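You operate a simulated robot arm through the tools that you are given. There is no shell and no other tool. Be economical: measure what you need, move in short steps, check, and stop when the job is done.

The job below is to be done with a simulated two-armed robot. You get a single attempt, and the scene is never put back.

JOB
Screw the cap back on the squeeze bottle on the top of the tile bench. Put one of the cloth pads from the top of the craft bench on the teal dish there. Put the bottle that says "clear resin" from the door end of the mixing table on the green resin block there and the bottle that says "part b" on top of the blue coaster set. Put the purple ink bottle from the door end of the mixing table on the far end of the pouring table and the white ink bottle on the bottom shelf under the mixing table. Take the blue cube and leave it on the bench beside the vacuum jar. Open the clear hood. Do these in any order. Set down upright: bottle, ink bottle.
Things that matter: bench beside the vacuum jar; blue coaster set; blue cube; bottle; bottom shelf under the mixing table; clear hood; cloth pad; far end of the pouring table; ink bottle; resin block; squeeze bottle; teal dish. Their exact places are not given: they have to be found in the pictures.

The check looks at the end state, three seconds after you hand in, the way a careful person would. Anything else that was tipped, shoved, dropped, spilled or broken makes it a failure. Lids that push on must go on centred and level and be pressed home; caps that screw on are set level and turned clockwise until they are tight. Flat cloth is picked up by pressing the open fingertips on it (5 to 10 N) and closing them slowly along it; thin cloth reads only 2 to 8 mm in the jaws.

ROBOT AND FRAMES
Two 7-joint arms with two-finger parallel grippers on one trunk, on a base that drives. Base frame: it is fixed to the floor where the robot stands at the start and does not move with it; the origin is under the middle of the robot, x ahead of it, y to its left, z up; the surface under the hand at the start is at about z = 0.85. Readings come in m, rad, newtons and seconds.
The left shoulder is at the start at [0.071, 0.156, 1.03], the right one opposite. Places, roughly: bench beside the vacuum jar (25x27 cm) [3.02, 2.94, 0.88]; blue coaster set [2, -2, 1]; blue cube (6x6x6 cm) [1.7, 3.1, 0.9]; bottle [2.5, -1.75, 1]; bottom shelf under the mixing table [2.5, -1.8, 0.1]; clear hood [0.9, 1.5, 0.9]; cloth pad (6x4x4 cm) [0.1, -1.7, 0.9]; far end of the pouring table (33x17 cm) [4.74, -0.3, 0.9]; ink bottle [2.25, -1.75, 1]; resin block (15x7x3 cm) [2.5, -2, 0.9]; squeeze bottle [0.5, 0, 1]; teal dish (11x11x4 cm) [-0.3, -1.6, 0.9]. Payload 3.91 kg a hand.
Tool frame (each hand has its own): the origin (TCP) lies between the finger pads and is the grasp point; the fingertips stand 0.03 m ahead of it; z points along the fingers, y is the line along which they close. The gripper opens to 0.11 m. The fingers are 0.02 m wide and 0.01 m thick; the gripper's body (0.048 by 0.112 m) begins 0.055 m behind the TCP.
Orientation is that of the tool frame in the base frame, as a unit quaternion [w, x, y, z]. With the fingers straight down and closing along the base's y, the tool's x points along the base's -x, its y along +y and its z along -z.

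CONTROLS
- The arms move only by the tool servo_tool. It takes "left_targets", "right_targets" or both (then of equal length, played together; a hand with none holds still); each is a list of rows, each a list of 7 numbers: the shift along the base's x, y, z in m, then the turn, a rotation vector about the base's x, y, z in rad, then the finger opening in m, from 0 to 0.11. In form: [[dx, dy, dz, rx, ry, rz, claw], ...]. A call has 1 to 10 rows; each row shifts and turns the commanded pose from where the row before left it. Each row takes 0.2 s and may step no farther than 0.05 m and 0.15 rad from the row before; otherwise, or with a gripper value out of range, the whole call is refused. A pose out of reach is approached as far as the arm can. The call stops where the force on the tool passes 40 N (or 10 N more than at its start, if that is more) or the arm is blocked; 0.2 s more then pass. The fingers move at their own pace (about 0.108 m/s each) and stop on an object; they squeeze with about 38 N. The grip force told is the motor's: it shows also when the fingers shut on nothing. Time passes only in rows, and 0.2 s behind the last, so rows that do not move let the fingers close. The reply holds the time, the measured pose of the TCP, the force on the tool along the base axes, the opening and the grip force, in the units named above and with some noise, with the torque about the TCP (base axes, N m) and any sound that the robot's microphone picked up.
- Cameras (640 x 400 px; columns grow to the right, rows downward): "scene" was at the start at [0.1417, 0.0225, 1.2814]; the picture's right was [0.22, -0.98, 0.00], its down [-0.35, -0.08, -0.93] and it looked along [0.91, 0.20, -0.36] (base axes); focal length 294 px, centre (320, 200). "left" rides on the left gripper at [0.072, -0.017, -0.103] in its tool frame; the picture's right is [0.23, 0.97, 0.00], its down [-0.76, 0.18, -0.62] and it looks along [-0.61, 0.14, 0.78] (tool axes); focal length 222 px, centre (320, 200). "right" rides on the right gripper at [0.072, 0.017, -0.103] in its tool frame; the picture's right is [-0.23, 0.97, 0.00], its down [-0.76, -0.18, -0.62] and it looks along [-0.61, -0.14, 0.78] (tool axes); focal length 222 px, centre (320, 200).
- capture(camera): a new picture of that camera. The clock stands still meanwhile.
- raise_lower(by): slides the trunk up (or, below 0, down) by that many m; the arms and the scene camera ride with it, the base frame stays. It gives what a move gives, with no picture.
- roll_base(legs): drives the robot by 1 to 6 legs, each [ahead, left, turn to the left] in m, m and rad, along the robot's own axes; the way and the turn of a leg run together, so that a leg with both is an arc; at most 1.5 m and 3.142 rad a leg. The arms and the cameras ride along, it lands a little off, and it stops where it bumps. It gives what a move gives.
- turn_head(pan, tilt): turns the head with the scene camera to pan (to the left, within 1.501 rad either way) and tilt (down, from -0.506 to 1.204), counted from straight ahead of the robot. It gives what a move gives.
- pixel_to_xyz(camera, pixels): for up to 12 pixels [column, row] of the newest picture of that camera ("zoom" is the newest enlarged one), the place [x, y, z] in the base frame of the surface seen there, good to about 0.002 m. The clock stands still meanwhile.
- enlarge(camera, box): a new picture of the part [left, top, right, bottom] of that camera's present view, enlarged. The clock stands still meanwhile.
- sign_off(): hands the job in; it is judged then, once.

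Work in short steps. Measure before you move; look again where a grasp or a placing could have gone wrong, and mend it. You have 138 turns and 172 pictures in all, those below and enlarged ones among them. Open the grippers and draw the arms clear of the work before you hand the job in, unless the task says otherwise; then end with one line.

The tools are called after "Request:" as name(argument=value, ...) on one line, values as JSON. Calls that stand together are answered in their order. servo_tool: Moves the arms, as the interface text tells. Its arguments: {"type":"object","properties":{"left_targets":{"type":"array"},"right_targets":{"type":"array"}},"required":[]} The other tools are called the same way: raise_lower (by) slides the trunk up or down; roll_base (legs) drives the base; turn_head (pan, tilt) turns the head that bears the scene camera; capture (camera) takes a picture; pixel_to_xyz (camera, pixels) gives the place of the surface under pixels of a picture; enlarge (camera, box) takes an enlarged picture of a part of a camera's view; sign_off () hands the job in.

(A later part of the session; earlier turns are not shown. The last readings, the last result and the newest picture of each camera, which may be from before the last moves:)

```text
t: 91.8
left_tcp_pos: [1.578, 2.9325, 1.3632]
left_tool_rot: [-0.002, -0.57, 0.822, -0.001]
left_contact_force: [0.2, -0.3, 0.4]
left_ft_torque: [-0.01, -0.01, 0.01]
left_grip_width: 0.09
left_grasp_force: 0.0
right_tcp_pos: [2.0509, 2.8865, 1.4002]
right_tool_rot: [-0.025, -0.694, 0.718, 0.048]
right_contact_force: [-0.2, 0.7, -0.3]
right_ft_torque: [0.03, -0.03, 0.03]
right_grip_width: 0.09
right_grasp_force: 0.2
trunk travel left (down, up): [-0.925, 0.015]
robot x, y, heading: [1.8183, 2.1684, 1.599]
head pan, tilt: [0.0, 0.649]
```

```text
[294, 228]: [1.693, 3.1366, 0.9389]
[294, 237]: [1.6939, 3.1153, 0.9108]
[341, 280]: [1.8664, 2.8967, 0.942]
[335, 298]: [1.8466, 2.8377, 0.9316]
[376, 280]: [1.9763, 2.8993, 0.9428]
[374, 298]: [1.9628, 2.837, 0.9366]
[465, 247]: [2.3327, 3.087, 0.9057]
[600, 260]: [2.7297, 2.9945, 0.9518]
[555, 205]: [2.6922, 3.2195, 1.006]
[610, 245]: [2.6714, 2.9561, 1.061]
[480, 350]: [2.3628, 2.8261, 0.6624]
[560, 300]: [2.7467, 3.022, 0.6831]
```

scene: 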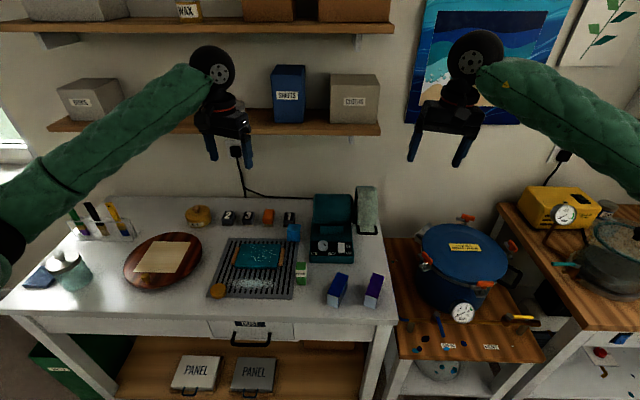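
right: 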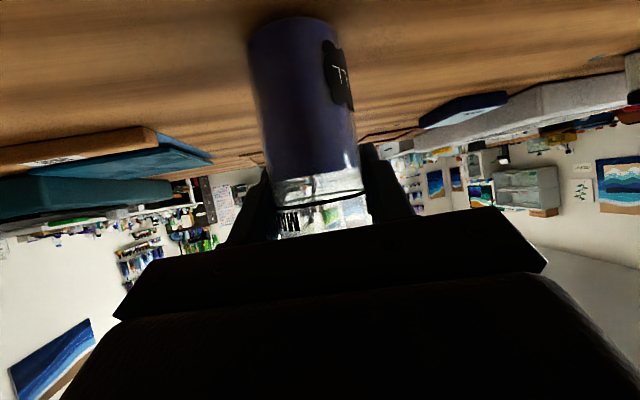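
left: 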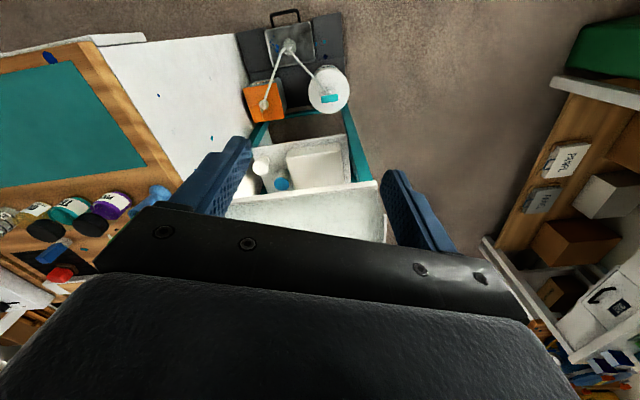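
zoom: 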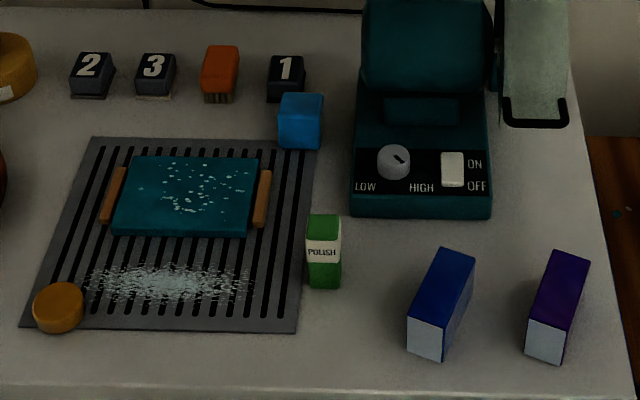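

I measure the cube's edges and its neighbours (block "1", the teal machine).

Request:
pixel_to_xyz(camera="zoom", pixels=[[284, 96], [321, 96], [281, 116], [318, 120], [300, 120], [300, 147], [270, 98], [304, 98], [287, 58], [352, 160], [340, 130], [352, 100]])

Request:
roll_base(legs=[[0.18, 0.0, -0.028]])

```text
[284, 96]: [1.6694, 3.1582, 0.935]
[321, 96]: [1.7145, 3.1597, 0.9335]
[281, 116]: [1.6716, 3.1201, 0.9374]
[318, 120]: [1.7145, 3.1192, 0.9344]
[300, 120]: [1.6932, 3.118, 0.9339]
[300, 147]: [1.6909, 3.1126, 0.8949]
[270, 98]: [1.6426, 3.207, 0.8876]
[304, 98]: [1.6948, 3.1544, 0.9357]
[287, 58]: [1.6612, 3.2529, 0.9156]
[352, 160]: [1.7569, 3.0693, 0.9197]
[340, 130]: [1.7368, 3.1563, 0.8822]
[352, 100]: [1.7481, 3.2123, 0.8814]
```

```text
t: 93.3
left_tcp_pos: [1.5996, 3.1148, 1.3667]
left_tool_rot: [0.0, -0.557, 0.831, -0.001]
left_contact_force: [-0.4, 0.5, 0.1]
left_ft_torque: [0.01, -0.01, 0.02]
left_grip_width: 0.0898
left_grasp_force: 0.0
right_tcp_pos: [2.0719, 3.0529, 1.4025]
right_tool_rot: [-0.023, -0.682, 0.729, 0.05]
right_contact_force: [-0.3, -0.8, 0.4]
right_ft_torque: [0.03, 0.05, -0.04]
right_grip_width: 0.09
right_grasp_force: 0.1
trunk travel left (down, up): [-0.925, 0.015]
robot x, y, heading: [1.8167, 2.3443, 1.569]
head pan, tilt: [0.0, 0.649]
```

Cube spans x 1.669–1.716, y 3.115–3.162, top 0.935 on a 0.881 bench. I lower the trunk 0.3 m and bring the left hand over it with the fingers closing along x.

Request:
raise_lower(by=-0.3)

Request:
servo_tool(left_targets=[[0.031, 0.008, 0, 0, 0, 0.13, 0.075], [0.031, 0.008, 0, 0, 0, 0.13, 0.075], [0.031, 0.008, 0, 0, 0, 0.13, 0.07], [0, 0, -0.03, 0, 0, 0, 0.07], [0, 0, -0.02, 0, 0, 0, 0.07]])

Request:
capture(camera="left")

```text
t: 96.3
left_tcp_pos: [1.6, 3.1171, 1.0644]
left_tool_rot: [-0.001, -0.556, 0.831, 0.0]
left_contact_force: [0.7, 0.0, -0.8]
left_ft_torque: [-0.01, -0.01, 0.02]
left_grip_width: 0.0902
left_grasp_force: 0.0
right_tcp_pos: [2.0718, 3.0558, 1.1009]
right_tool_rot: [-0.024, -0.682, 0.729, 0.05]
right_contact_force: [0.0, -0.2, -0.2]
right_ft_torque: [-0.02, -0.02, 0.02]
right_grip_width: 0.09
right_grasp_force: 0.1
trunk travel left (down, up): [-0.625, 0.315]
robot x, y, heading: [1.8155, 2.3473, 1.566]
head pan, tilt: [0.0, 0.649]
```

```text
t: 97.5
left_tcp_pos: [1.6956, 3.1427, 1.013]
left_tool_rot: [-0.002, -0.707, 0.707, -0.001]
left_contact_force: [0.2, -0.4, 0.4]
left_ft_torque: [0.03, 0.01, 0.04]
left_grip_width: 0.07
left_grasp_force: 0.1
right_tcp_pos: [2.0722, 3.0548, 1.1006]
right_tool_rot: [-0.024, -0.682, 0.729, 0.05]
right_contact_force: [0.4, -0.4, -0.5]
right_ft_torque: [-0.02, 0.04, 0.02]
right_grip_width: 0.0902
right_grasp_force: 0.1
trunk travel left (down, up): [-0.625, 0.315]
robot x, y, heading: [1.8152, 2.3453, 1.567]
head pan, tilt: [0.0, 0.649]
```

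```text
122 pictures are left
```

left: 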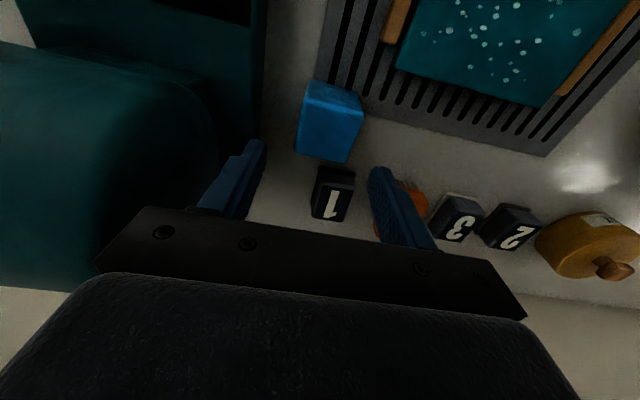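

I check how close the teal lid comes to the hand before descending.

Request:
pixel_to_xyz(camera="left", pixels=[[215, 170], [200, 110], [160, 70], [255, 100], [270, 50], [100, 60], [190, 190], [332, 95], [300, 150], [345, 155]])

```text
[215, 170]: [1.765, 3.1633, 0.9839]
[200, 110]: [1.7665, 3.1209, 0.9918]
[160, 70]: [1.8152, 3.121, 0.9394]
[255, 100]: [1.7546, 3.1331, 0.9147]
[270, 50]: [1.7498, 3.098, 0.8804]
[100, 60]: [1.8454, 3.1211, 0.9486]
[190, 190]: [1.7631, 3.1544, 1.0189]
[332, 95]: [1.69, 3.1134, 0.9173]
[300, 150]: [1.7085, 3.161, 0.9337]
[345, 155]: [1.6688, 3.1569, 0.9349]
```

The lid starts at x≥1.763, leaving ~1.5 cm for the gripper body. I descend to TCP z≈0.918, centred on (1.691, 3.138), and close.

Request:
servo_tool(left_targets=[[-0.004, -0.004, -0.025, 0, 0, 0, 0.07], [0, 0, -0.035, 0, 0, 0, 0.07], [0, 0, -0.035, 0, 0, 0, 0.07], [0, 0, 0, 0, 0, 0, 0.06], [0, 0, 0, 0, 0, 0, 0.04], [0, 0, 0, 0, 0, 0, 0.03], [0, 0, 0.04, 0, 0, 0, 0.03], [0, 0, 0.045, 0, 0, 0, 0.03], [0, 0, 0.045, 0, 0, 0, 0.03]])

Request:
capture(camera="left")

```text
t: 99.5
left_tcp_pos: [1.6892, 3.1349, 1.0516]
left_tool_rot: [-0.001, -0.707, 0.708, -0.001]
left_contact_force: [0.2, -0.1, -1.4]
left_ft_torque: [0.03, -0.04, -0.02]
left_grip_width: 0.0513
left_grasp_force: 37.8
right_tcp_pos: [2.071, 3.0524, 1.1014]
right_tool_rot: [-0.022, -0.683, 0.729, 0.051]
right_contact_force: [-0.8, -0.7, -0.2]
right_ft_torque: [0.03, -0.08, 0.01]
right_grip_width: 0.09
right_grasp_force: 0.1
trunk travel left (down, up): [-0.625, 0.315]
robot x, y, heading: [1.8149, 2.347, 1.568]
head pan, tilt: [0.0, 0.649]
```

```text
121 pictures are left
```

left: 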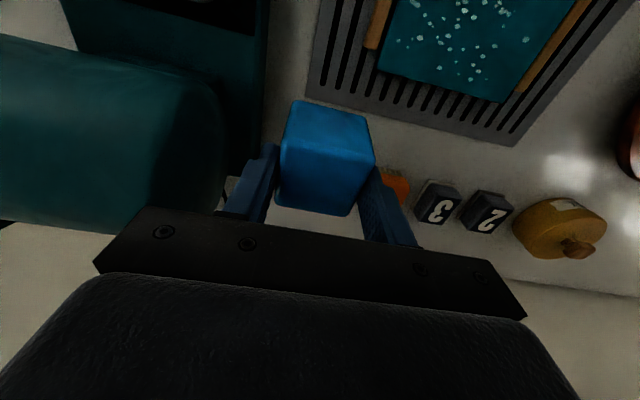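

The cube is held. I raise the trunk, back off a little and drive right (+x) to the vacuum-jar bench.

Request:
raise_lower(by=0.3)

Request:
roll_base(legs=[[-0.08, 0, 0], [0, -1.35, 0]])

Request:
capture(camera="scene")

```text
t: 102.5
left_tcp_pos: [1.6908, 3.1391, 1.3521]
left_tool_rot: [-0.001, -0.706, 0.708, -0.001]
left_contact_force: [-0.9, -0.2, -1.6]
left_ft_torque: [0.02, -0.01, 0.05]
left_grip_width: 0.0515
left_grasp_force: 37.9
right_tcp_pos: [2.0715, 3.0564, 1.3999]
right_tool_rot: [-0.024, -0.682, 0.729, 0.049]
right_contact_force: [-1.1, 0.7, -0.2]
right_ft_torque: [0.0, 0.02, 0.0]
right_grip_width: 0.09
right_grasp_force: 0.0
trunk travel left (down, up): [-0.925, 0.015]
robot x, y, heading: [1.8127, 2.3508, 1.567]
head pan, tilt: [0.0, 0.649]
```

```text
t: 109.9
left_tcp_pos: [3.0519, 3.056, 1.3518]
left_tool_rot: [-0.002, -0.706, 0.708, -0.001]
left_contact_force: [0.4, -0.2, -1.3]
left_ft_torque: [-0.01, -0.01, -0.01]
left_grip_width: 0.0514
left_grasp_force: 37.8
right_tcp_pos: [3.4325, 2.9722, 1.3993]
right_tool_rot: [-0.023, -0.683, 0.729, 0.049]
right_contact_force: [0.3, 0.2, 0.7]
right_ft_torque: [-0.01, 0.0, 0.0]
right_grip_width: 0.0899
right_grasp_force: 0.1
trunk travel left (down, up): [-0.925, 0.015]
robot x, y, heading: [3.1766, 2.2666, 1.568]
head pan, tilt: [0.0, 0.649]
```

```text
120 pictures are left
```

scene: 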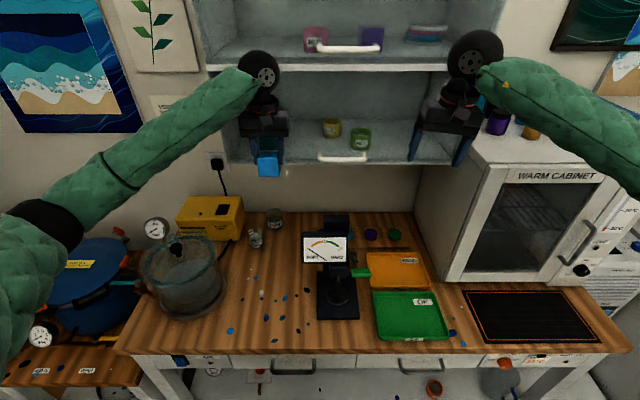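

The free bench between the jar (185,275) and the meter stand (335,270) is the target. I measure spots around (265,300), the jar and the meter.

Request:
pixel_to_xyz(camera="scene", pixels=[[265, 300], [270, 270], [222, 280], [225, 300], [318, 300], [318, 270], [255, 238], [265, 345], [345, 155], [185, 255], [335, 215]])

```text
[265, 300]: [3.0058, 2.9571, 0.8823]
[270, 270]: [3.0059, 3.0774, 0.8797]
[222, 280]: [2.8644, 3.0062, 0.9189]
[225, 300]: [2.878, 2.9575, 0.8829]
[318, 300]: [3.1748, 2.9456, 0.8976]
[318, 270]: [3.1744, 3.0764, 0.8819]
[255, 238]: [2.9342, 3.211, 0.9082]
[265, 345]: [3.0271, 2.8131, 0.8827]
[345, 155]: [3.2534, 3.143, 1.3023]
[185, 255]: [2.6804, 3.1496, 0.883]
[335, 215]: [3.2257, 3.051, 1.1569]
```

The target centre is (3.02, 2.94). Before lowering I check the warm cabinet near the right hand.

Request:
pixel_to_xyz(camera="scene", pixels=[[430, 190], [440, 260], [465, 280], [485, 200], [560, 130], [470, 150], [400, 270], [415, 320]])

Request:
roll_base(legs=[[-0.1, 0.03, 0]])

```text
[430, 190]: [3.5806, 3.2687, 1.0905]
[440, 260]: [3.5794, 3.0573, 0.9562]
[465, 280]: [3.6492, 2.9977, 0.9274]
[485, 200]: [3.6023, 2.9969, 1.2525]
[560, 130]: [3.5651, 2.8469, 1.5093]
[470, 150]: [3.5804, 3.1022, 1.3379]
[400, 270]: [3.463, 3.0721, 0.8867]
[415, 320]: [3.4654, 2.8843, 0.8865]
```

```text
t: 111.1
left_tcp_pos: [3.0222, 2.9574, 1.3507]
left_tool_rot: [-0.002, -0.707, 0.707, -0.002]
left_contact_force: [1.1, -0.6, -2.1]
left_ft_torque: [0.02, -0.03, -0.01]
left_grip_width: 0.0516
left_grasp_force: 38.2
right_tcp_pos: [3.4031, 2.8745, 1.3993]
right_tool_rot: [-0.025, -0.682, 0.73, 0.048]
right_contact_force: [-1.0, -0.6, 0.3]
right_ft_torque: [0.0, -0.03, -0.01]
right_grip_width: 0.0898
right_grasp_force: 0.0
trunk travel left (down, up): [-0.925, 0.015]
robot x, y, heading: [3.153, 2.1631, 1.561]
head pan, tilt: [0.0, 0.649]
```

The cabinet is clear (x≥3.58). I lower the trunk 0.3 and set the cube down.

Request:
raise_lower(by=-0.3)

Request:
servo_tool(left_targets=[[0, -0.008, -0.035, 0, 0, 0, 0.03], [0, -0.008, -0.035, 0, 0, 0, 0.03], [0, 0, -0.035, 0, 0, 0, 0.03], [0, 0, -0.02, 0, 0, 0, 0.03], [0, 0, -0.005, 0, 0, 0, 0.03]])

```text
t: 114.1
left_tcp_pos: [3.0227, 2.9568, 1.0518]
left_tool_rot: [-0.001, -0.707, 0.707, -0.001]
left_contact_force: [0.0, -0.2, -2.6]
left_ft_torque: [0.0, 0.02, 0.03]
left_grip_width: 0.0518
left_grasp_force: 38.0
right_tcp_pos: [3.4036, 2.8736, 1.1008]
right_tool_rot: [-0.024, -0.683, 0.729, 0.05]
right_contact_force: [0.3, 0.5, -0.1]
right_ft_torque: [0.0, 0.01, -0.05]
right_grip_width: 0.09
right_grasp_force: 0.0
trunk travel left (down, up): [-0.625, 0.315]
robot x, y, heading: [3.145, 2.165, 1.568]
head pan, tilt: [0.0, 0.649]
```

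```text
t: 115.3
left_tcp_pos: [3.0229, 2.9382, 0.923]
left_tool_rot: [-0.001, -0.707, 0.707, -0.001]
left_contact_force: [-2.7, -4.7, 27.0]
left_ft_torque: [0.37, 0.12, 0.03]
left_grip_width: 0.052
left_grasp_force: 38.2
right_tcp_pos: [3.4031, 2.8724, 1.1003]
right_tool_rot: [-0.023, -0.682, 0.73, 0.049]
right_contact_force: [0.6, 0.0, -0.1]
right_ft_torque: [-0.05, -0.01, 0.0]
right_grip_width: 0.0898
right_grasp_force: 0.0
trunk travel left (down, up): [-0.625, 0.315]
robot x, y, heading: [3.1489, 2.1656, 1.558]
head pan, tilt: [0.0, 0.649]
```

The cube is pressing on the bench (27 N). I ease up 2 mm, open, and rise.

Request:
servo_tool(left_targets=[[0, 0, 0.002, 0, 0, 0, 0.03], [0, 0, 0, 0, 0, 0, 0.06], [0, 0, 0, 0, 0, 0, 0.08], [0, 0, 0.045, 0, 0, 0, 0.08], [0, 0, 0.045, 0, 0, 0, 0.08], [0, 0, 0.045, 0, 0, 0, 0.08], [0, -0.03, 0.03, 0, 0, 0, 0.08]])

Request:
raise_lower(by=0.3)

Request:
capture(camera="scene")

```text
t: 116.9
left_tcp_pos: [3.0208, 2.9096, 1.0895]
left_tool_rot: [-0.001, -0.706, 0.708, -0.001]
left_contact_force: [0.0, -0.9, -0.7]
left_ft_torque: [0.01, 0.01, 0.0]
left_grip_width: 0.0799
left_grasp_force: 0.1
right_tcp_pos: [3.4035, 2.8728, 1.1008]
right_tool_rot: [-0.024, -0.682, 0.729, 0.049]
right_contact_force: [0.2, -0.7, -1.0]
right_ft_torque: [0.06, 0.03, -0.07]
right_grip_width: 0.0902
right_grasp_force: 0.0
trunk travel left (down, up): [-0.625, 0.315]
robot x, y, heading: [3.148, 2.1656, 1.562]
head pan, tilt: [0.0, 0.649]
```

```text
t: 119.9
left_tcp_pos: [3.0232, 2.9125, 1.388]
left_tool_rot: [-0.001, -0.707, 0.708, -0.001]
left_contact_force: [0.1, -0.4, -0.1]
left_ft_torque: [0.01, -0.02, -0.05]
left_grip_width: 0.08
left_grasp_force: 0.0
right_tcp_pos: [3.4037, 2.873, 1.4003]
right_tool_rot: [-0.024, -0.682, 0.729, 0.049]
right_contact_force: [-1.0, 0.3, 0.0]
right_ft_torque: [0.01, -0.01, 0.01]
right_grip_width: 0.0901
right_grasp_force: 0.1
trunk travel left (down, up): [-0.925, 0.015]
robot x, y, heading: [3.1482, 2.1646, 1.564]
head pan, tilt: [0.0, 0.649]
```

```text
119 pictures are left
```

scene: 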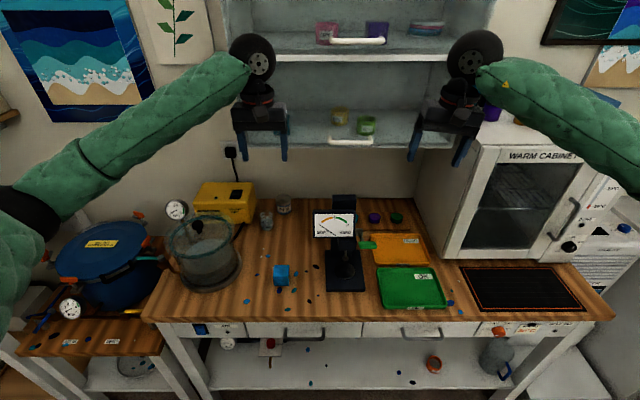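

The cube stands on the bench beside the jar. Now I drive to the hood's handle side: left 1.35 m, turn to face −x, then move to y≈1.42.

Request:
roll_base(legs=[[0, 1.35, 0], [0, 0, 1.57], [0, 0.77, 0]])

Request:
raise_lower(by=-0.2)

Request:
capture(camera="scene")

```text
t: 134.4
left_tcp_pos: [1.0064, 1.278, 1.3887]
left_tool_rot: [0.0, 1.0, -0.005, 0.002]
left_contact_force: [-0.2, -0.4, 0.2]
left_ft_torque: [0.03, 0.01, -0.03]
left_grip_width: 0.0802
left_grasp_force: 0.1
right_tcp_pos: [1.049, 1.6579, 1.4003]
right_tool_rot: [0.051, 0.998, -0.039, -0.017]
right_contact_force: [-0.2, 0.7, 0.1]
right_ft_torque: [0.0, 0.0, -0.02]
right_grip_width: 0.0902
right_grasp_force: 0.0
trunk travel left (down, up): [-0.925, 0.015]
robot x, y, heading: [1.7571, 1.3945, 3.121]
head pan, tilt: [0.0, 0.649]
```

```text
t: 136.6
left_tcp_pos: [1.0066, 1.2769, 1.1872]
left_tool_rot: [0.001, 1.0, -0.007, 0.002]
left_contact_force: [0.2, -0.4, -0.3]
left_ft_torque: [-0.03, -0.01, 0.0]
left_grip_width: 0.08
left_grasp_force: 0.1
right_tcp_pos: [1.0489, 1.6565, 1.2]
right_tool_rot: [0.052, 0.998, -0.038, -0.018]
right_contact_force: [-0.2, -0.1, -0.1]
right_ft_torque: [0.0, 0.03, -0.02]
right_grip_width: 0.0897
right_grasp_force: 0.0
trunk travel left (down, up): [-0.725, 0.215]
robot x, y, heading: [1.7562, 1.3956, 3.123]
head pan, tilt: [0.0, 0.649]
```

```text
118 pictures are left
```

scene: 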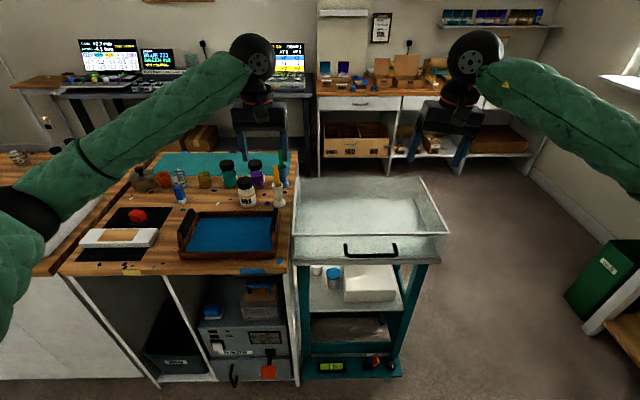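

The handle bar is in clear view at (370,248). I enlarge and measure it.

Request:
enlarge(camera="scene", box=[290, 170, 450, 270])

Request:
pixel_to_xyz(camera="zoom", pixels=[[220, 312], [320, 312], [428, 308], [218, 335], [430, 335], [320, 265], [320, 240], [320, 345], [20, 255], [625, 250], [320, 70], [560, 60]])

```text
4.00 times, centred on (370, 220) of scene
```

zoom: 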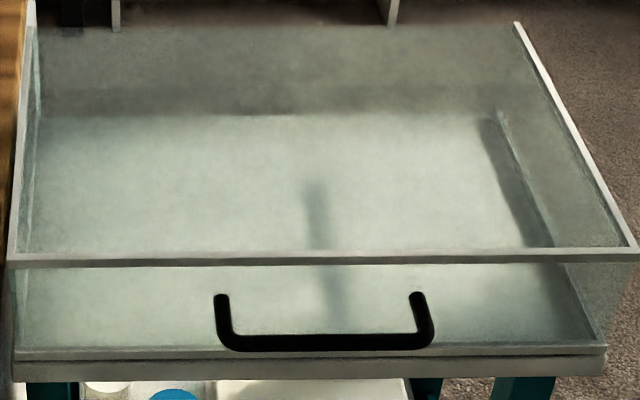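

```text
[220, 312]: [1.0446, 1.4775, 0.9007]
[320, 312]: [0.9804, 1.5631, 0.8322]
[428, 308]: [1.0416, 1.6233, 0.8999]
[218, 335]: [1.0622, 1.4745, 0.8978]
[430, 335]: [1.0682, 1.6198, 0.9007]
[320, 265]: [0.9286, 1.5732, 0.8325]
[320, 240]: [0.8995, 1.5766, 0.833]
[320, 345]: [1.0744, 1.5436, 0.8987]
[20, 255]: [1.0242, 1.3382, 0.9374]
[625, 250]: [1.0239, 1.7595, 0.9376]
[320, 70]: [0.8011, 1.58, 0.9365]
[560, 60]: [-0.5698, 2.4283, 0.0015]
```

The bar is at x≈1.07, z≈0.90, y 1.475–1.62, standing 4 cm off the wall; hinge at about (0.73, 0.835). I turn the right hand so it points forward and 30° down with fingers closing in the x–z plane, in front of the bar.

Request:
servo_tool(right_targets=[[0.012, -0.01, 0, 0.103, 0, 0, 0.06], [0.012, -0.01, 0, 0, 0, 0.148, 0.06], [0.012, -0.01, 0, 0, 0, 0.148, 0.06], [0.012, -0.01, 0, 0, 0, 0.148, 0.06], [0.012, -0.01, 0, 0, 0, 0.148, 0.06], [0.012, -0.01, 0, 0, 0, 0.148, 0.06], [0.012, -0.01, 0, 0, 0, 0.148, 0.06], [0.012, -0.01, 0, 0, 0, 0.148, 0.06], [0.012, -0.01, 0, 0, 0, 0.148, 0.06], [0.015, -0.01, 0, 0, 0, 0.148, 0.06]])

Request:
servo_tool(right_targets=[[0, 0, 0, 0, 0, 0.148, 0.06], [0, 0, 0, 0, 0, 0.148, 0.06], [0, 0, -0.02, 0, 0.15, 0, 0.06], [0, 0, -0.02, 0, 0.15, 0, 0.06], [0, 0, -0.02, 0, 0.15, 0, 0.06], [0, 0, -0.03, 0, 0.15, 0, 0.06], [0, 0, -0.03, 0, 0.15, 0, 0.06], [0, 0, -0.03, 0, 0.15, 0, 0.06], [0, 0, -0.03, 0, 0.15, 0, 0.06], [0, 0, 0, 0, 0, 0, 0.06]])

Request:
capture(camera="right")

Request:
capture(camera="scene")

```text
t: 138.8
left_tcp_pos: [1.0062, 1.277, 1.1877]
left_tool_rot: [0.0, 1.0, -0.007, 0.001]
left_contact_force: [1.1, -0.5, 0.5]
left_ft_torque: [-0.02, 0.01, 0.01]
left_grip_width: 0.0801
left_grasp_force: 0.0
right_tcp_pos: [1.1746, 1.5573, 1.2005]
right_tool_rot: [0.012, 0.811, 0.585, -0.014]
right_contact_force: [0.2, 0.2, 0.4]
right_ft_torque: [0.0, -0.01, -0.03]
right_grip_width: 0.0601
right_grasp_force: 0.1
trunk travel left (down, up): [-0.725, 0.215]
robot x, y, heading: [1.7557, 1.3951, 3.12]
head pan, tilt: [0.0, 0.649]
```

```text
t: 141.0
left_tcp_pos: [1.0052, 1.2753, 1.1872]
left_tool_rot: [0.0, 1.0, -0.005, 0.002]
left_contact_force: [0.2, -0.1, -0.5]
left_ft_torque: [0.01, 0.0, -0.02]
left_grip_width: 0.0801
left_grasp_force: 0.0
right_tcp_pos: [1.1788, 1.5561, 1.073]
right_tool_rot: [-0.173, 0.765, 0.557, -0.273]
right_contact_force: [0.4, -0.1, 0.0]
right_ft_torque: [0.01, -0.02, -0.04]
right_grip_width: 0.0599
right_grasp_force: 0.1
right hand out of reach, approached as far as the arm can: row 1, 2, 3, 4, 5
trunk travel left (down, up): [-0.725, 0.215]
robot x, y, heading: [1.7558, 1.3909, 3.127]
head pan, tilt: [0.0, 0.649]
```

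```text
116 pictures are left
```

right: 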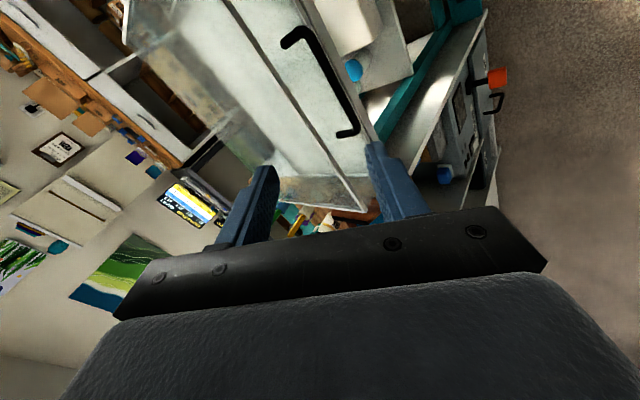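

```text
115 pictures are left
```

scene: 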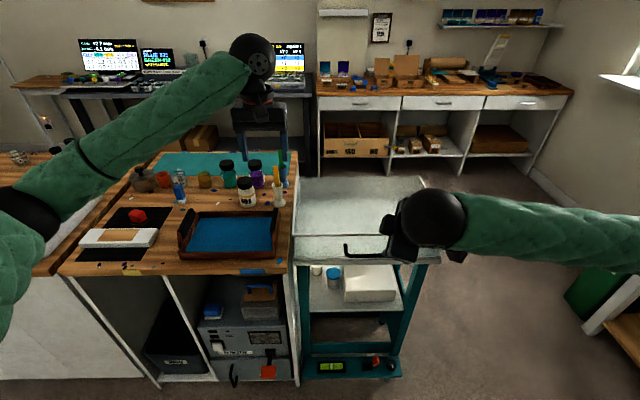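

The yawed wrist is at its limit, so I use a simpler way: fingers pointing forward and 30° down, spread along y, hooked under the bar, lifting along the arc. I rotate the hand to that pose in front of the bar.

Request:
servo_tool(right_targets=[[0.005, -0.001, 0, -0.1022, 0.0347, -0.0945, 0.06], [0.005, -0.001, 0, -0.1022, 0.0347, -0.0945, 0.06], [0.005, -0.001, 0, -0.1022, 0.0347, -0.0945, 0.06], [0.005, -0.001, 0, -0.1022, 0.0347, -0.0945, 0.06], [0.005, -0.001, 0, -0.1022, 0.0347, -0.0945, 0.06], [0, -0.001, 0, -0.1022, 0.0347, -0.0945, 0.06], [0, -0.001, 0, -0.1022, 0.0347, -0.0945, 0.06], [0, -0.001, 0, -0.1022, 0.0347, -0.0945, 0.06], [0, 0, 0, -0.1022, 0.0347, -0.0945, 0.06], [0, 0, 0, 0, 0, 0, 0.06]])

Request:
capture(camera="right")

```text
t: 143.2
left_tcp_pos: [1.0066, 1.2778, 1.1876]
left_tool_rot: [0.0, 1.0, -0.007, 0.002]
left_contact_force: [0.6, 0.2, 0.1]
left_ft_torque: [-0.02, -0.01, -0.02]
left_grip_width: 0.0801
left_grasp_force: 0.2
right_tcp_pos: [1.1627, 1.541, 1.0587]
right_tool_rot: [0.0, 0.869, -0.003, -0.495]
right_contact_force: [-2.8, -0.1, 6.3]
right_ft_torque: [-0.04, -0.51, 0.04]
right_grip_width: 0.0601
right_grasp_force: 0.1
right hand out of reach, approached as far as the arm can: row 2, 3, 4, 5, 7
trunk travel left (down, up): [-0.725, 0.215]
robot x, y, heading: [1.7531, 1.3933, 3.128]
head pan, tilt: [0.0, 0.649]
```

```text
114 pictures are left
```

right: 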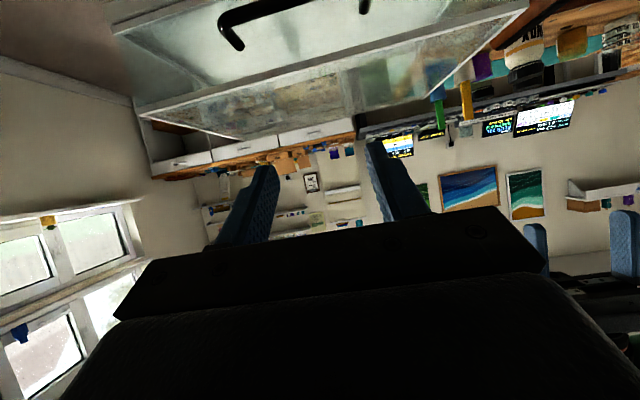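

Orientation is right but cramped close in. I back the base 0.12 m and bring the fingers to the pre-position just below the bar's line.

Request:
roll_base(legs=[[-0.12, 0, 0]])

Request:
servo_tool(right_targets=[[-0.02, 0.001, -0.025, 0, 0, 0, 0.06], [-0.02, 0.001, -0.03, 0, 0, 0, 0.06], [-0.02, 0.001, -0.03, 0, 0, 0, 0.06], [-0.02, 0.001, -0.03, 0, 0, 0, 0.06], [0, 0, 0, 0, 0, 0, 0.06]])

Request:
capture(camera="right")

Request:
capture(camera="scene")

```text
t: 144.4
left_tcp_pos: [1.1273, 1.2725, 1.1879]
left_tool_rot: [0.0, 1.0, -0.005, 0.002]
left_contact_force: [0.0, 1.1, 0.0]
left_ft_torque: [-0.01, 0.01, -0.02]
left_grip_width: 0.0799
left_grasp_force: 0.0
right_tcp_pos: [1.2789, 1.5374, 1.0643]
right_tool_rot: [0.001, 0.867, 0.0, -0.498]
right_contact_force: [-0.6, -0.4, 0.7]
right_ft_torque: [-0.02, 0.0, -0.03]
right_grip_width: 0.0598
right_grasp_force: 0.0
trunk travel left (down, up): [-0.725, 0.215]
robot x, y, heading: [1.8753, 1.3922, 3.131]
head pan, tilt: [0.0, 0.649]
```

```text
t: 145.7
left_tcp_pos: [1.1276, 1.2742, 1.1883]
left_tool_rot: [0.0, 1.0, -0.005, 0.001]
left_contact_force: [0.1, 0.4, 0.0]
left_ft_torque: [-0.03, 0.01, -0.01]
left_grip_width: 0.0798
left_grasp_force: 0.1
right_tcp_pos: [1.1939, 1.511, 0.974]
right_tool_rot: [-0.004, 0.869, -0.003, -0.495]
right_contact_force: [-0.4, 0.3, -0.2]
right_ft_torque: [0.02, -0.01, -0.01]
right_grip_width: 0.0601
right_grasp_force: 0.0
right hand out of reach, approached as far as the arm can: row 2, 3, 4
trunk travel left (down, up): [-0.725, 0.215]
robot x, y, heading: [1.8742, 1.3899, 3.126]
head pan, tilt: [0.0, 0.649]
```

```text
113 pictures are left
```

right: 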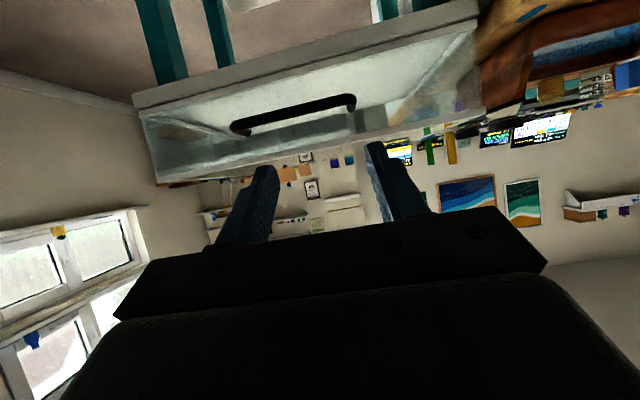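

```text
112 pictures are left
```

scene: 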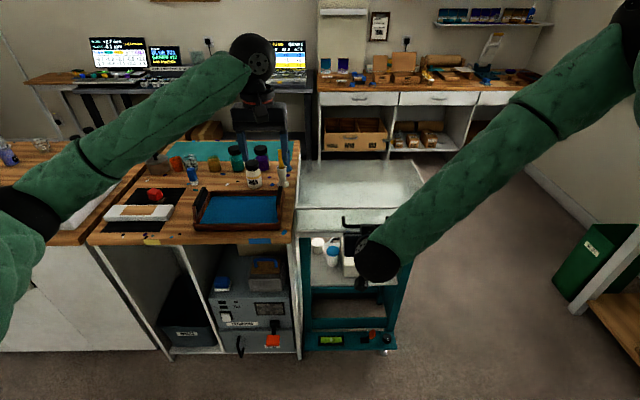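

The wrist limit is due to the high shoulder. I lower the trunk 0.15 m (hand stays in free air in front of the table) and move to (1.18, 1.545, 0.94).

Request:
raise_lower(by=-0.15)

Request:
servo_tool(right_targets=[[0, 0.009, 0.02, 0, 0, 0, 0.06], [0, 0.009, 0.02, 0, 0, 0, 0.06], [0, 0.009, 0.02, 0, 0, 0, 0.06], [-0.005, 0.009, 0.03, 0, 0, 0, 0.06], [-0.006, 0.0, 0.028, 0, 0, 0, 0.06], [0, 0, 0, 0, 0, 0, 0.06]])

Request:
capture(camera="right")

```text
t: 147.4
left_tcp_pos: [1.127, 1.2719, 1.0371]
left_tool_rot: [-0.001, 1.0, -0.005, 0.002]
left_contact_force: [-0.2, -0.2, -0.1]
left_ft_torque: [0.0, -0.01, -0.01]
left_grip_width: 0.08
left_grasp_force: 0.2
right_tcp_pos: [1.1952, 1.5099, 0.822]
right_tool_rot: [-0.005, 0.869, -0.003, -0.495]
right_contact_force: [-0.8, -0.2, -0.8]
right_ft_torque: [0.0, 0.02, -0.02]
right_grip_width: 0.06
right_grasp_force: 0.0
trunk travel left (down, up): [-0.575, 0.365]
robot x, y, heading: [1.8724, 1.3933, 3.125]
head pan, tilt: [0.0, 0.649]
```

```text
t: 148.8
left_tcp_pos: [1.126, 1.2742, 1.037]
left_tool_rot: [0.0, 1.0, -0.005, 0.003]
left_contact_force: [0.7, 0.4, 0.1]
left_ft_torque: [-0.02, 0.0, 0.02]
left_grip_width: 0.08
left_grasp_force: 0.1
right_tcp_pos: [1.1837, 1.5448, 0.9408]
right_tool_rot: [-0.005, 0.87, -0.003, -0.494]
right_contact_force: [0.6, 0.1, -0.1]
right_ft_torque: [0.0, 0.0, 0.0]
right_grip_width: 0.06
right_grasp_force: 0.1
trunk travel left (down, up): [-0.575, 0.365]
robot x, y, heading: [1.8734, 1.3888, 3.127]
head pan, tilt: [0.0, 0.649]
```

```text
111 pictures are left
```

right: 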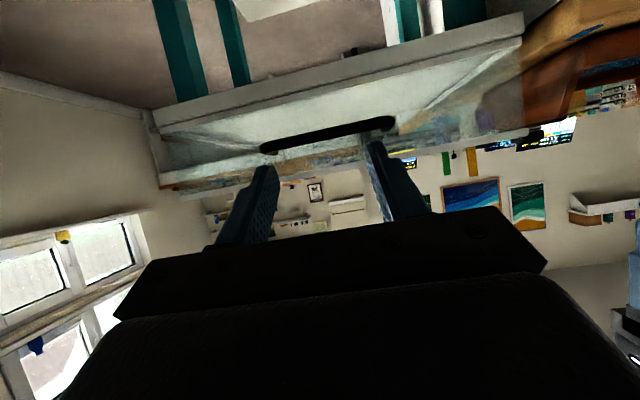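

The bar (image (262–395, 135)) is centred on the fingers. I advance 0.12 m along the tool axis so the fingers pass under the bar.

Request:
servo_tool(right_targets=[[-0.021, 0, -0.0118, 0, 0, 0, 0.06], [-0.021, 0, -0.0118, 0, 0, 0, 0.06], [-0.021, 0, -0.0118, 0, 0, 0, 0.06], [-0.021, 0, -0.0118, 0, 0, 0, 0.06], [-0.021, 0, -0.0118, 0, 0, 0, 0.06], [0, 0, 0, 0, 0, 0, 0.06]])

Request:
enlarge(camera="scene", box=[300, 200, 420, 275])

Request:
capture(camera="right")

```text
t: 150.2
left_tcp_pos: [1.1274, 1.2732, 1.0383]
left_tool_rot: [-0.001, 1.0, -0.005, 0.002]
left_contact_force: [0.3, 0.4, 0.2]
left_ft_torque: [0.0, 0.02, -0.02]
left_grip_width: 0.0799
left_grasp_force: 0.1
right_tcp_pos: [1.0799, 1.544, 0.8796]
right_tool_rot: [-0.004, 0.869, -0.003, -0.495]
right_contact_force: [-1.0, 1.0, 0.1]
right_ft_torque: [0.02, 0.0, 0.01]
right_grip_width: 0.0603
right_grasp_force: 0.0
trunk travel left (down, up): [-0.575, 0.365]
robot x, y, heading: [1.8711, 1.3903, 3.125]
head pan, tilt: [0.0, 0.649]
```

```text
5.33 times, centred on (360, 238) of scene
```

zoom: 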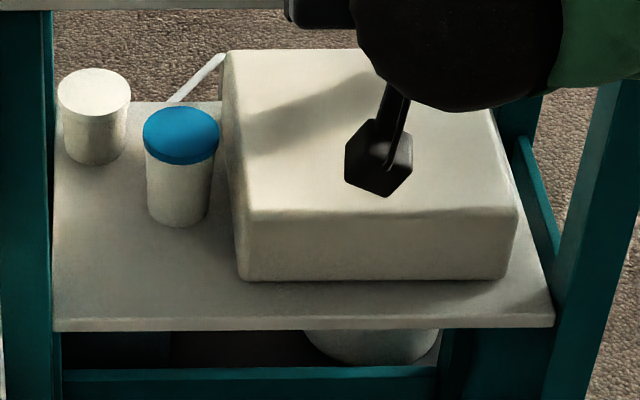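

```text
109 pictures are left
```

right: 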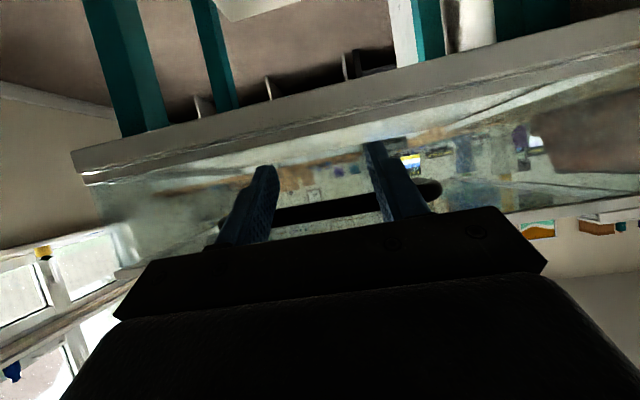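

Fingers are under the bar with no load. I lift along the first 30° of the arc.

Request:
servo_tool(right_targets=[[-0.003, 0, 0.02, 0, 0, 0, 0.06], [-0.009, 0, 0.03, 0, 0, 0, 0.06], [-0.015, 0, 0.036, 0, 0, 0, 0.06], [-0.0245, 0, 0.0375, 0, 0, 0, 0.06], [-0.0245, 0, 0.0375, 0, 0, 0, 0.06], [0, 0, 0, 0, 0, 0, 0.06]])

Request:
capture(camera="scene")

```text
t: 151.6
left_tcp_pos: [1.1255, 1.2744, 1.0377]
left_tool_rot: [0.0, 1.0, -0.006, 0.002]
left_contact_force: [-0.8, -0.4, -0.4]
left_ft_torque: [-0.04, 0.01, -0.02]
left_grip_width: 0.0797
left_grasp_force: 0.1
right_tcp_pos: [1.0029, 1.5471, 1.0427]
right_tool_rot: [-0.005, 0.869, -0.004, -0.494]
right_contact_force: [1.9, 0.6, -1.7]
right_ft_torque: [0.04, 0.0, 0.09]
right_grip_width: 0.0599
right_grasp_force: 0.1
trunk travel left (down, up): [-0.575, 0.365]
robot x, y, heading: [1.8735, 1.3895, 3.128]
head pan, tilt: [0.0, 0.649]
```

```text
108 pictures are left
```

scene: 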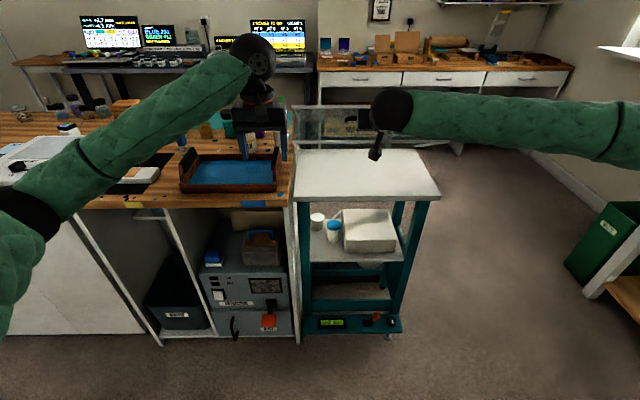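

It works: the hood is rising with the hand and the load is only ~2 N. I continue along the arc to about 85°.

Request:
servo_tool(right_targets=[[-0.034, 0, 0.03, 0, 0, 0, 0.06], [-0.034, 0, 0.03, 0, 0, 0, 0.06], [-0.04, 0, 0.021, 0, 0, 0, 0.06], [-0.04, 0, 0.021, 0, 0, 0, 0.06], [-0.044, 0, 0.01, 0, 0, 0, 0.06], [-0.044, 0, 0.009, 0, 0, 0, 0.06], [0, 0, 0, 0, 0, 0, 0.06]])

Request:
capture(camera="scene")

Request:
capture(camera="right")

```text
t: 153.2
left_tcp_pos: [1.1264, 1.2738, 1.0379]
left_tool_rot: [0.0, 1.0, -0.006, 0.002]
left_contact_force: [-0.7, -0.5, 0.0]
left_ft_torque: [0.0, 0.0, -0.01]
left_grip_width: 0.0799
left_grasp_force: 0.1
right_tcp_pos: [0.765, 1.5465, 1.1651]
right_tool_rot: [-0.004, 0.869, -0.003, -0.495]
right_contact_force: [-0.4, 0.5, -0.2]
right_ft_torque: [0.0, 0.0, 0.02]
right_grip_width: 0.0598
right_grasp_force: 0.0
trunk travel left (down, up): [-0.575, 0.365]
robot x, y, heading: [1.8728, 1.3936, 3.129]
head pan, tilt: [0.0, 0.649]
```

```text
107 pictures are left
```

scene: 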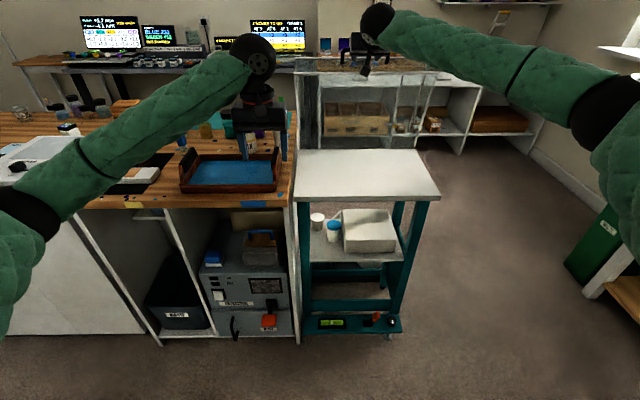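

```text
106 pictures are left
```

right: 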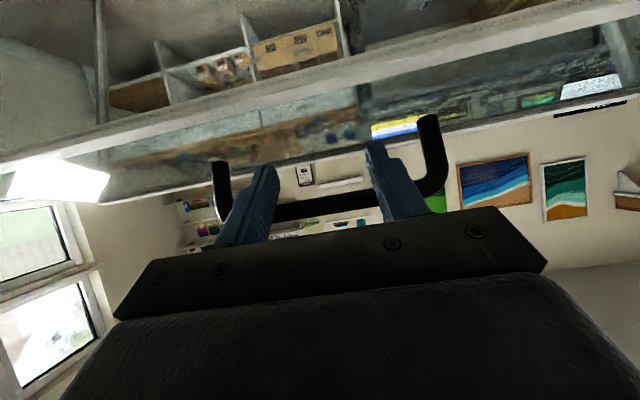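

The hood is ~75° up. I push a little farther, then slowly pull the fingers back out and see whether it stays.

Request:
servo_tool(right_targets=[[-0.04, 0, 0.0, 0, 0, 0, 0.06], [-0.035, 0, -0.003, 0, 0, 0, 0.06], [0, 0, 0, 0, 0, 0, 0.06]])

Request:
servo_tool(right_targets=[[0.01, 0, -0.003, 0, 0, 0, 0.06], [0.015, 0, 0.0, 0, 0, 0, 0.06], [0.02, 0, 0.0, 0, 0, 0, 0.06]])

Request:
capture(camera="right")

Request:
capture(camera="scene")

```text
t: 154.0
left_tcp_pos: [1.1265, 1.2742, 1.0377]
left_tool_rot: [0.0, 1.0, -0.005, 0.001]
left_contact_force: [0.9, -0.2, -0.6]
left_ft_torque: [-0.01, -0.04, 0.02]
left_grip_width: 0.0799
left_grasp_force: 0.1
right_tcp_pos: [0.6909, 1.5425, 1.1597]
right_tool_rot: [-0.003, 0.87, -0.002, -0.494]
right_contact_force: [2.4, 0.6, -6.4]
right_ft_torque: [0.3, -0.03, 0.06]
right_grip_width: 0.0598
right_grasp_force: 0.0
trunk travel left (down, up): [-0.575, 0.365]
robot x, y, heading: [1.8762, 1.3965, 3.127]
head pan, tilt: [0.0, 0.649]
```

```text
t: 154.8
left_tcp_pos: [1.1271, 1.273, 1.0382]
left_tool_rot: [0.0, 1.0, -0.006, 0.003]
left_contact_force: [-0.3, 0.2, -0.2]
left_ft_torque: [0.0, 0.0, -0.01]
left_grip_width: 0.0802
left_grasp_force: 0.1
right_tcp_pos: [0.7359, 1.5466, 1.1572]
right_tool_rot: [-0.005, 0.869, -0.003, -0.495]
right_contact_force: [0.3, -0.9, 0.4]
right_ft_torque: [0.01, 0.02, -0.01]
right_grip_width: 0.06
right_grasp_force: 0.0
trunk travel left (down, up): [-0.575, 0.365]
robot x, y, heading: [1.8755, 1.3911, 3.13]
head pan, tilt: [0.0, 0.649]
```

```text
105 pictures are left
```

right: 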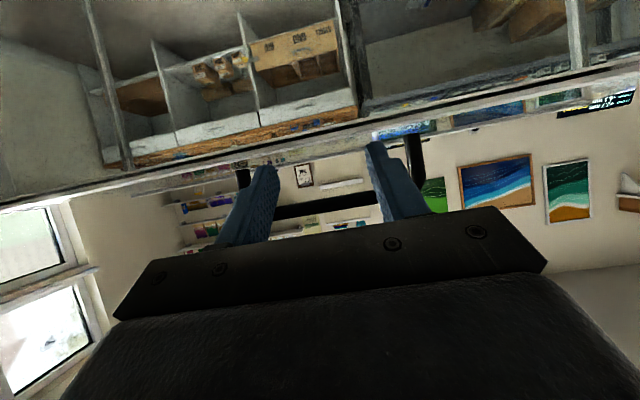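

```text
104 pictures are left
```

scene: 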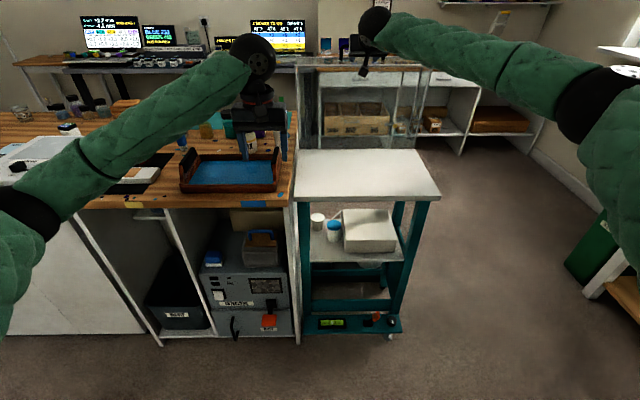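

The hood stays open. I withdraw the fingers toward +x, then re-check it.

Request:
servo_tool(right_targets=[[0.03, 0, 0, 0, 0, 0, 0.06], [0.04, 0, 0, 0, 0, 0, 0.06], [0.045, 0, 0, 0, 0, 0, 0.06], [0.045, 0, 0, 0, 0, 0, 0.06], [0.045, 0, 0.02, 0, -0.15, 0, 0.06], [0.045, 0, 0.02, 0, -0.15, 0, 0.06], [0.0, 0, 0.02, 0, -0.15, 0, 0.06], [0, 0, 0.02, 0, -0.15, 0, 0.06], [0, 0, 0.02, 0, -0.15, 0, 0.08], [0, 0, 0.02, 0, -0.15, 0, 0.09]])

Request:
capture(camera="scene")

Request:
pixel_to_xyz(camera="scene", pixels=[[299, 60], [299, 145], [320, 62], [400, 60], [430, 70]])

```text
t: 157.0
left_tcp_pos: [1.126, 1.273, 1.0369]
left_tool_rot: [0.0, 1.0, -0.005, 0.002]
left_contact_force: [0.7, 0.4, 0.1]
left_ft_torque: [0.03, 0.01, 0.02]
left_grip_width: 0.0801
left_grasp_force: 0.1
right_tcp_pos: [0.9863, 1.5452, 1.2783]
right_tool_rot: [-0.007, 0.998, -0.001, -0.067]
right_contact_force: [0.1, -0.4, -0.7]
right_ft_torque: [0.02, 0.03, 0.02]
right_grip_width: 0.0901
right_grasp_force: 0.2
trunk travel left (down, up): [-0.575, 0.365]
robot x, y, heading: [1.8755, 1.3936, 3.128]
head pan, tilt: [0.0, 0.649]
```

```text
103 pictures are left
```

scene: 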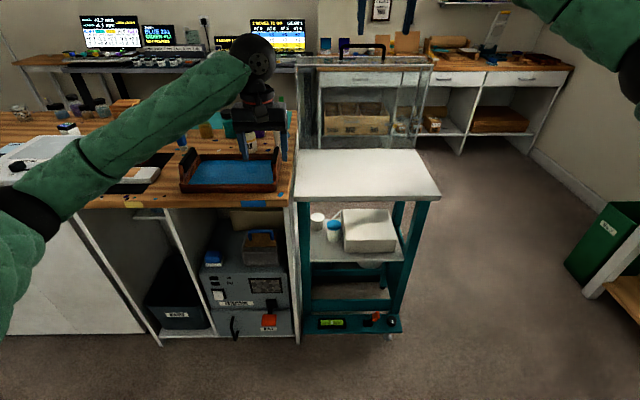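

```text
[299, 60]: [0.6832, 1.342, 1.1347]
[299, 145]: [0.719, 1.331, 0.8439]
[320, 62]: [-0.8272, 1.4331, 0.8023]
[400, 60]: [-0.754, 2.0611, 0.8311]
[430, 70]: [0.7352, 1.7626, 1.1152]
```

The hood stands open at about 90°. I raise the trunk and look along −y, toward the mixing table.

Request:
raise_lower(by=0.33)

Request:
turn_head(pan=1.5, tilt=0.4)

Request:
capture(camera="scene")

Request:
pixel_to_xyz(camera="scene", pixels=[[320, 250], [320, 220], [250, 200], [400, 200], [200, 250], [320, 180], [450, 250], [150, 180], [100, 200], [320, 350]])

```text
t: 160.2
left_tcp_pos: [1.126, 1.2734, 1.3665]
left_tool_rot: [0.0, 1.0, -0.005, 0.002]
left_contact_force: [0.2, 0.1, 1.0]
left_ft_torque: [0.03, -0.03, -0.01]
left_grip_width: 0.0801
left_grasp_force: 0.2
right_tcp_pos: [0.9853, 1.5448, 1.6091]
right_tool_rot: [-0.008, 0.998, -0.001, -0.067]
right_contact_force: [-0.3, -0.7, -0.2]
right_ft_torque: [0.0, 0.01, 0.01]
right_grip_width: 0.0899
right_grasp_force: 0.1
trunk travel left (down, up): [-0.905, 0.035]
robot x, y, heading: [1.8766, 1.3922, 3.131]
head pan, tilt: [0.0, 0.649]
```

```text
t: 161.8
left_tcp_pos: [1.1257, 1.2742, 1.3678]
left_tool_rot: [0.0, 1.0, -0.006, 0.002]
left_contact_force: [-0.9, 0.1, 0.3]
left_ft_torque: [-0.02, 0.02, -0.01]
left_grip_width: 0.0798
left_grasp_force: 0.0
right_tcp_pos: [0.9867, 1.5444, 1.6078]
right_tool_rot: [-0.005, 0.998, -0.001, -0.067]
right_contact_force: [-0.7, 0.4, -0.2]
right_ft_torque: [-0.04, 0.02, 0.02]
right_grip_width: 0.09
right_grasp_force: 0.0
trunk travel left (down, up): [-0.905, 0.035]
robot x, y, heading: [1.8754, 1.3899, 3.13]
head pan, tilt: [1.499, 0.4]
```

```text
102 pictures are left
```

scene: 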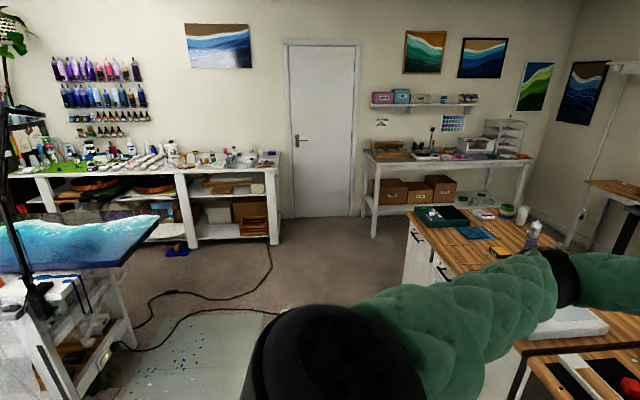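

```text
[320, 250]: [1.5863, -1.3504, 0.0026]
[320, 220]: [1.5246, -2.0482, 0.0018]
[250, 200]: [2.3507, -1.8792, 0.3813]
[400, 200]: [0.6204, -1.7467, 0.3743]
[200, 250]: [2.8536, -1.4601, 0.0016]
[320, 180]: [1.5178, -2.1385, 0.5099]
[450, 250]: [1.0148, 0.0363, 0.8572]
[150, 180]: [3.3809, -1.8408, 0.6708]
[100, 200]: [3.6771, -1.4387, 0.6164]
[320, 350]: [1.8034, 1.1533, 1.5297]
```

The mixing table is along the −y wall with its door end at x≈2–2.5. I check the pouring table's near corner before driving there.

Request:
pixel_to_xyz(camera="scene", pixels=[[135, 345], [100, 370], [155, 222], [125, 262], [60, 380], [40, 330], [275, 225], [270, 165]])

Request:
roll_base(legs=[[0, 1.3, 0], [0, 1.0, 0]])

Request:
capture(camera="scene")

```text
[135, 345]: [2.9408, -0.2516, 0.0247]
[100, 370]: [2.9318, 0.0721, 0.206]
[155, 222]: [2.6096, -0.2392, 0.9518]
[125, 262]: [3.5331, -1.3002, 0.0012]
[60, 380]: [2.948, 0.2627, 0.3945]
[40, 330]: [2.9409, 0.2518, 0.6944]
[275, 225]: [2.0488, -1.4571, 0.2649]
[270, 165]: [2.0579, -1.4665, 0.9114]
```

```text
t: 173.1
left_tcp_pos: [1.0347, -0.9723, 1.3673]
left_tool_rot: [0.0, 1.0, -0.024, 0.003]
left_contact_force: [-0.2, 0.5, -0.7]
left_ft_torque: [-0.03, 0.04, 0.01]
left_grip_width: 0.0799
left_grasp_force: 0.1
right_tcp_pos: [0.905, -0.6957, 1.6086]
right_tool_rot: [-0.007, 0.998, -0.019, -0.067]
right_contact_force: [0.4, 0.1, 0.5]
right_ft_torque: [0.03, 0.01, 0.0]
right_grip_width: 0.0899
right_grasp_force: 0.1
trunk travel left (down, up): [-0.905, 0.035]
robot x, y, heading: [1.7882, -0.8827, 3.092]
head pan, tilt: [1.499, 0.4]
```

```text
101 pictures are left
```

scene: 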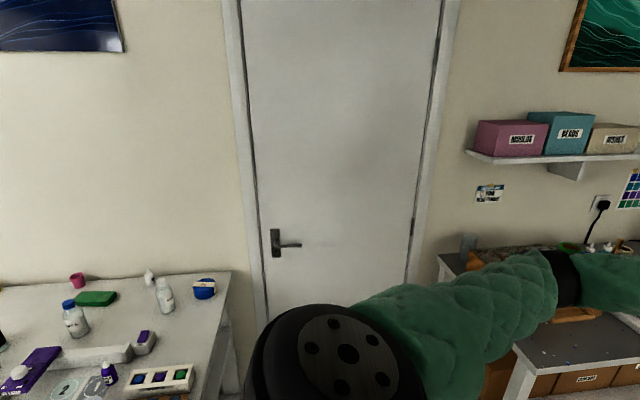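

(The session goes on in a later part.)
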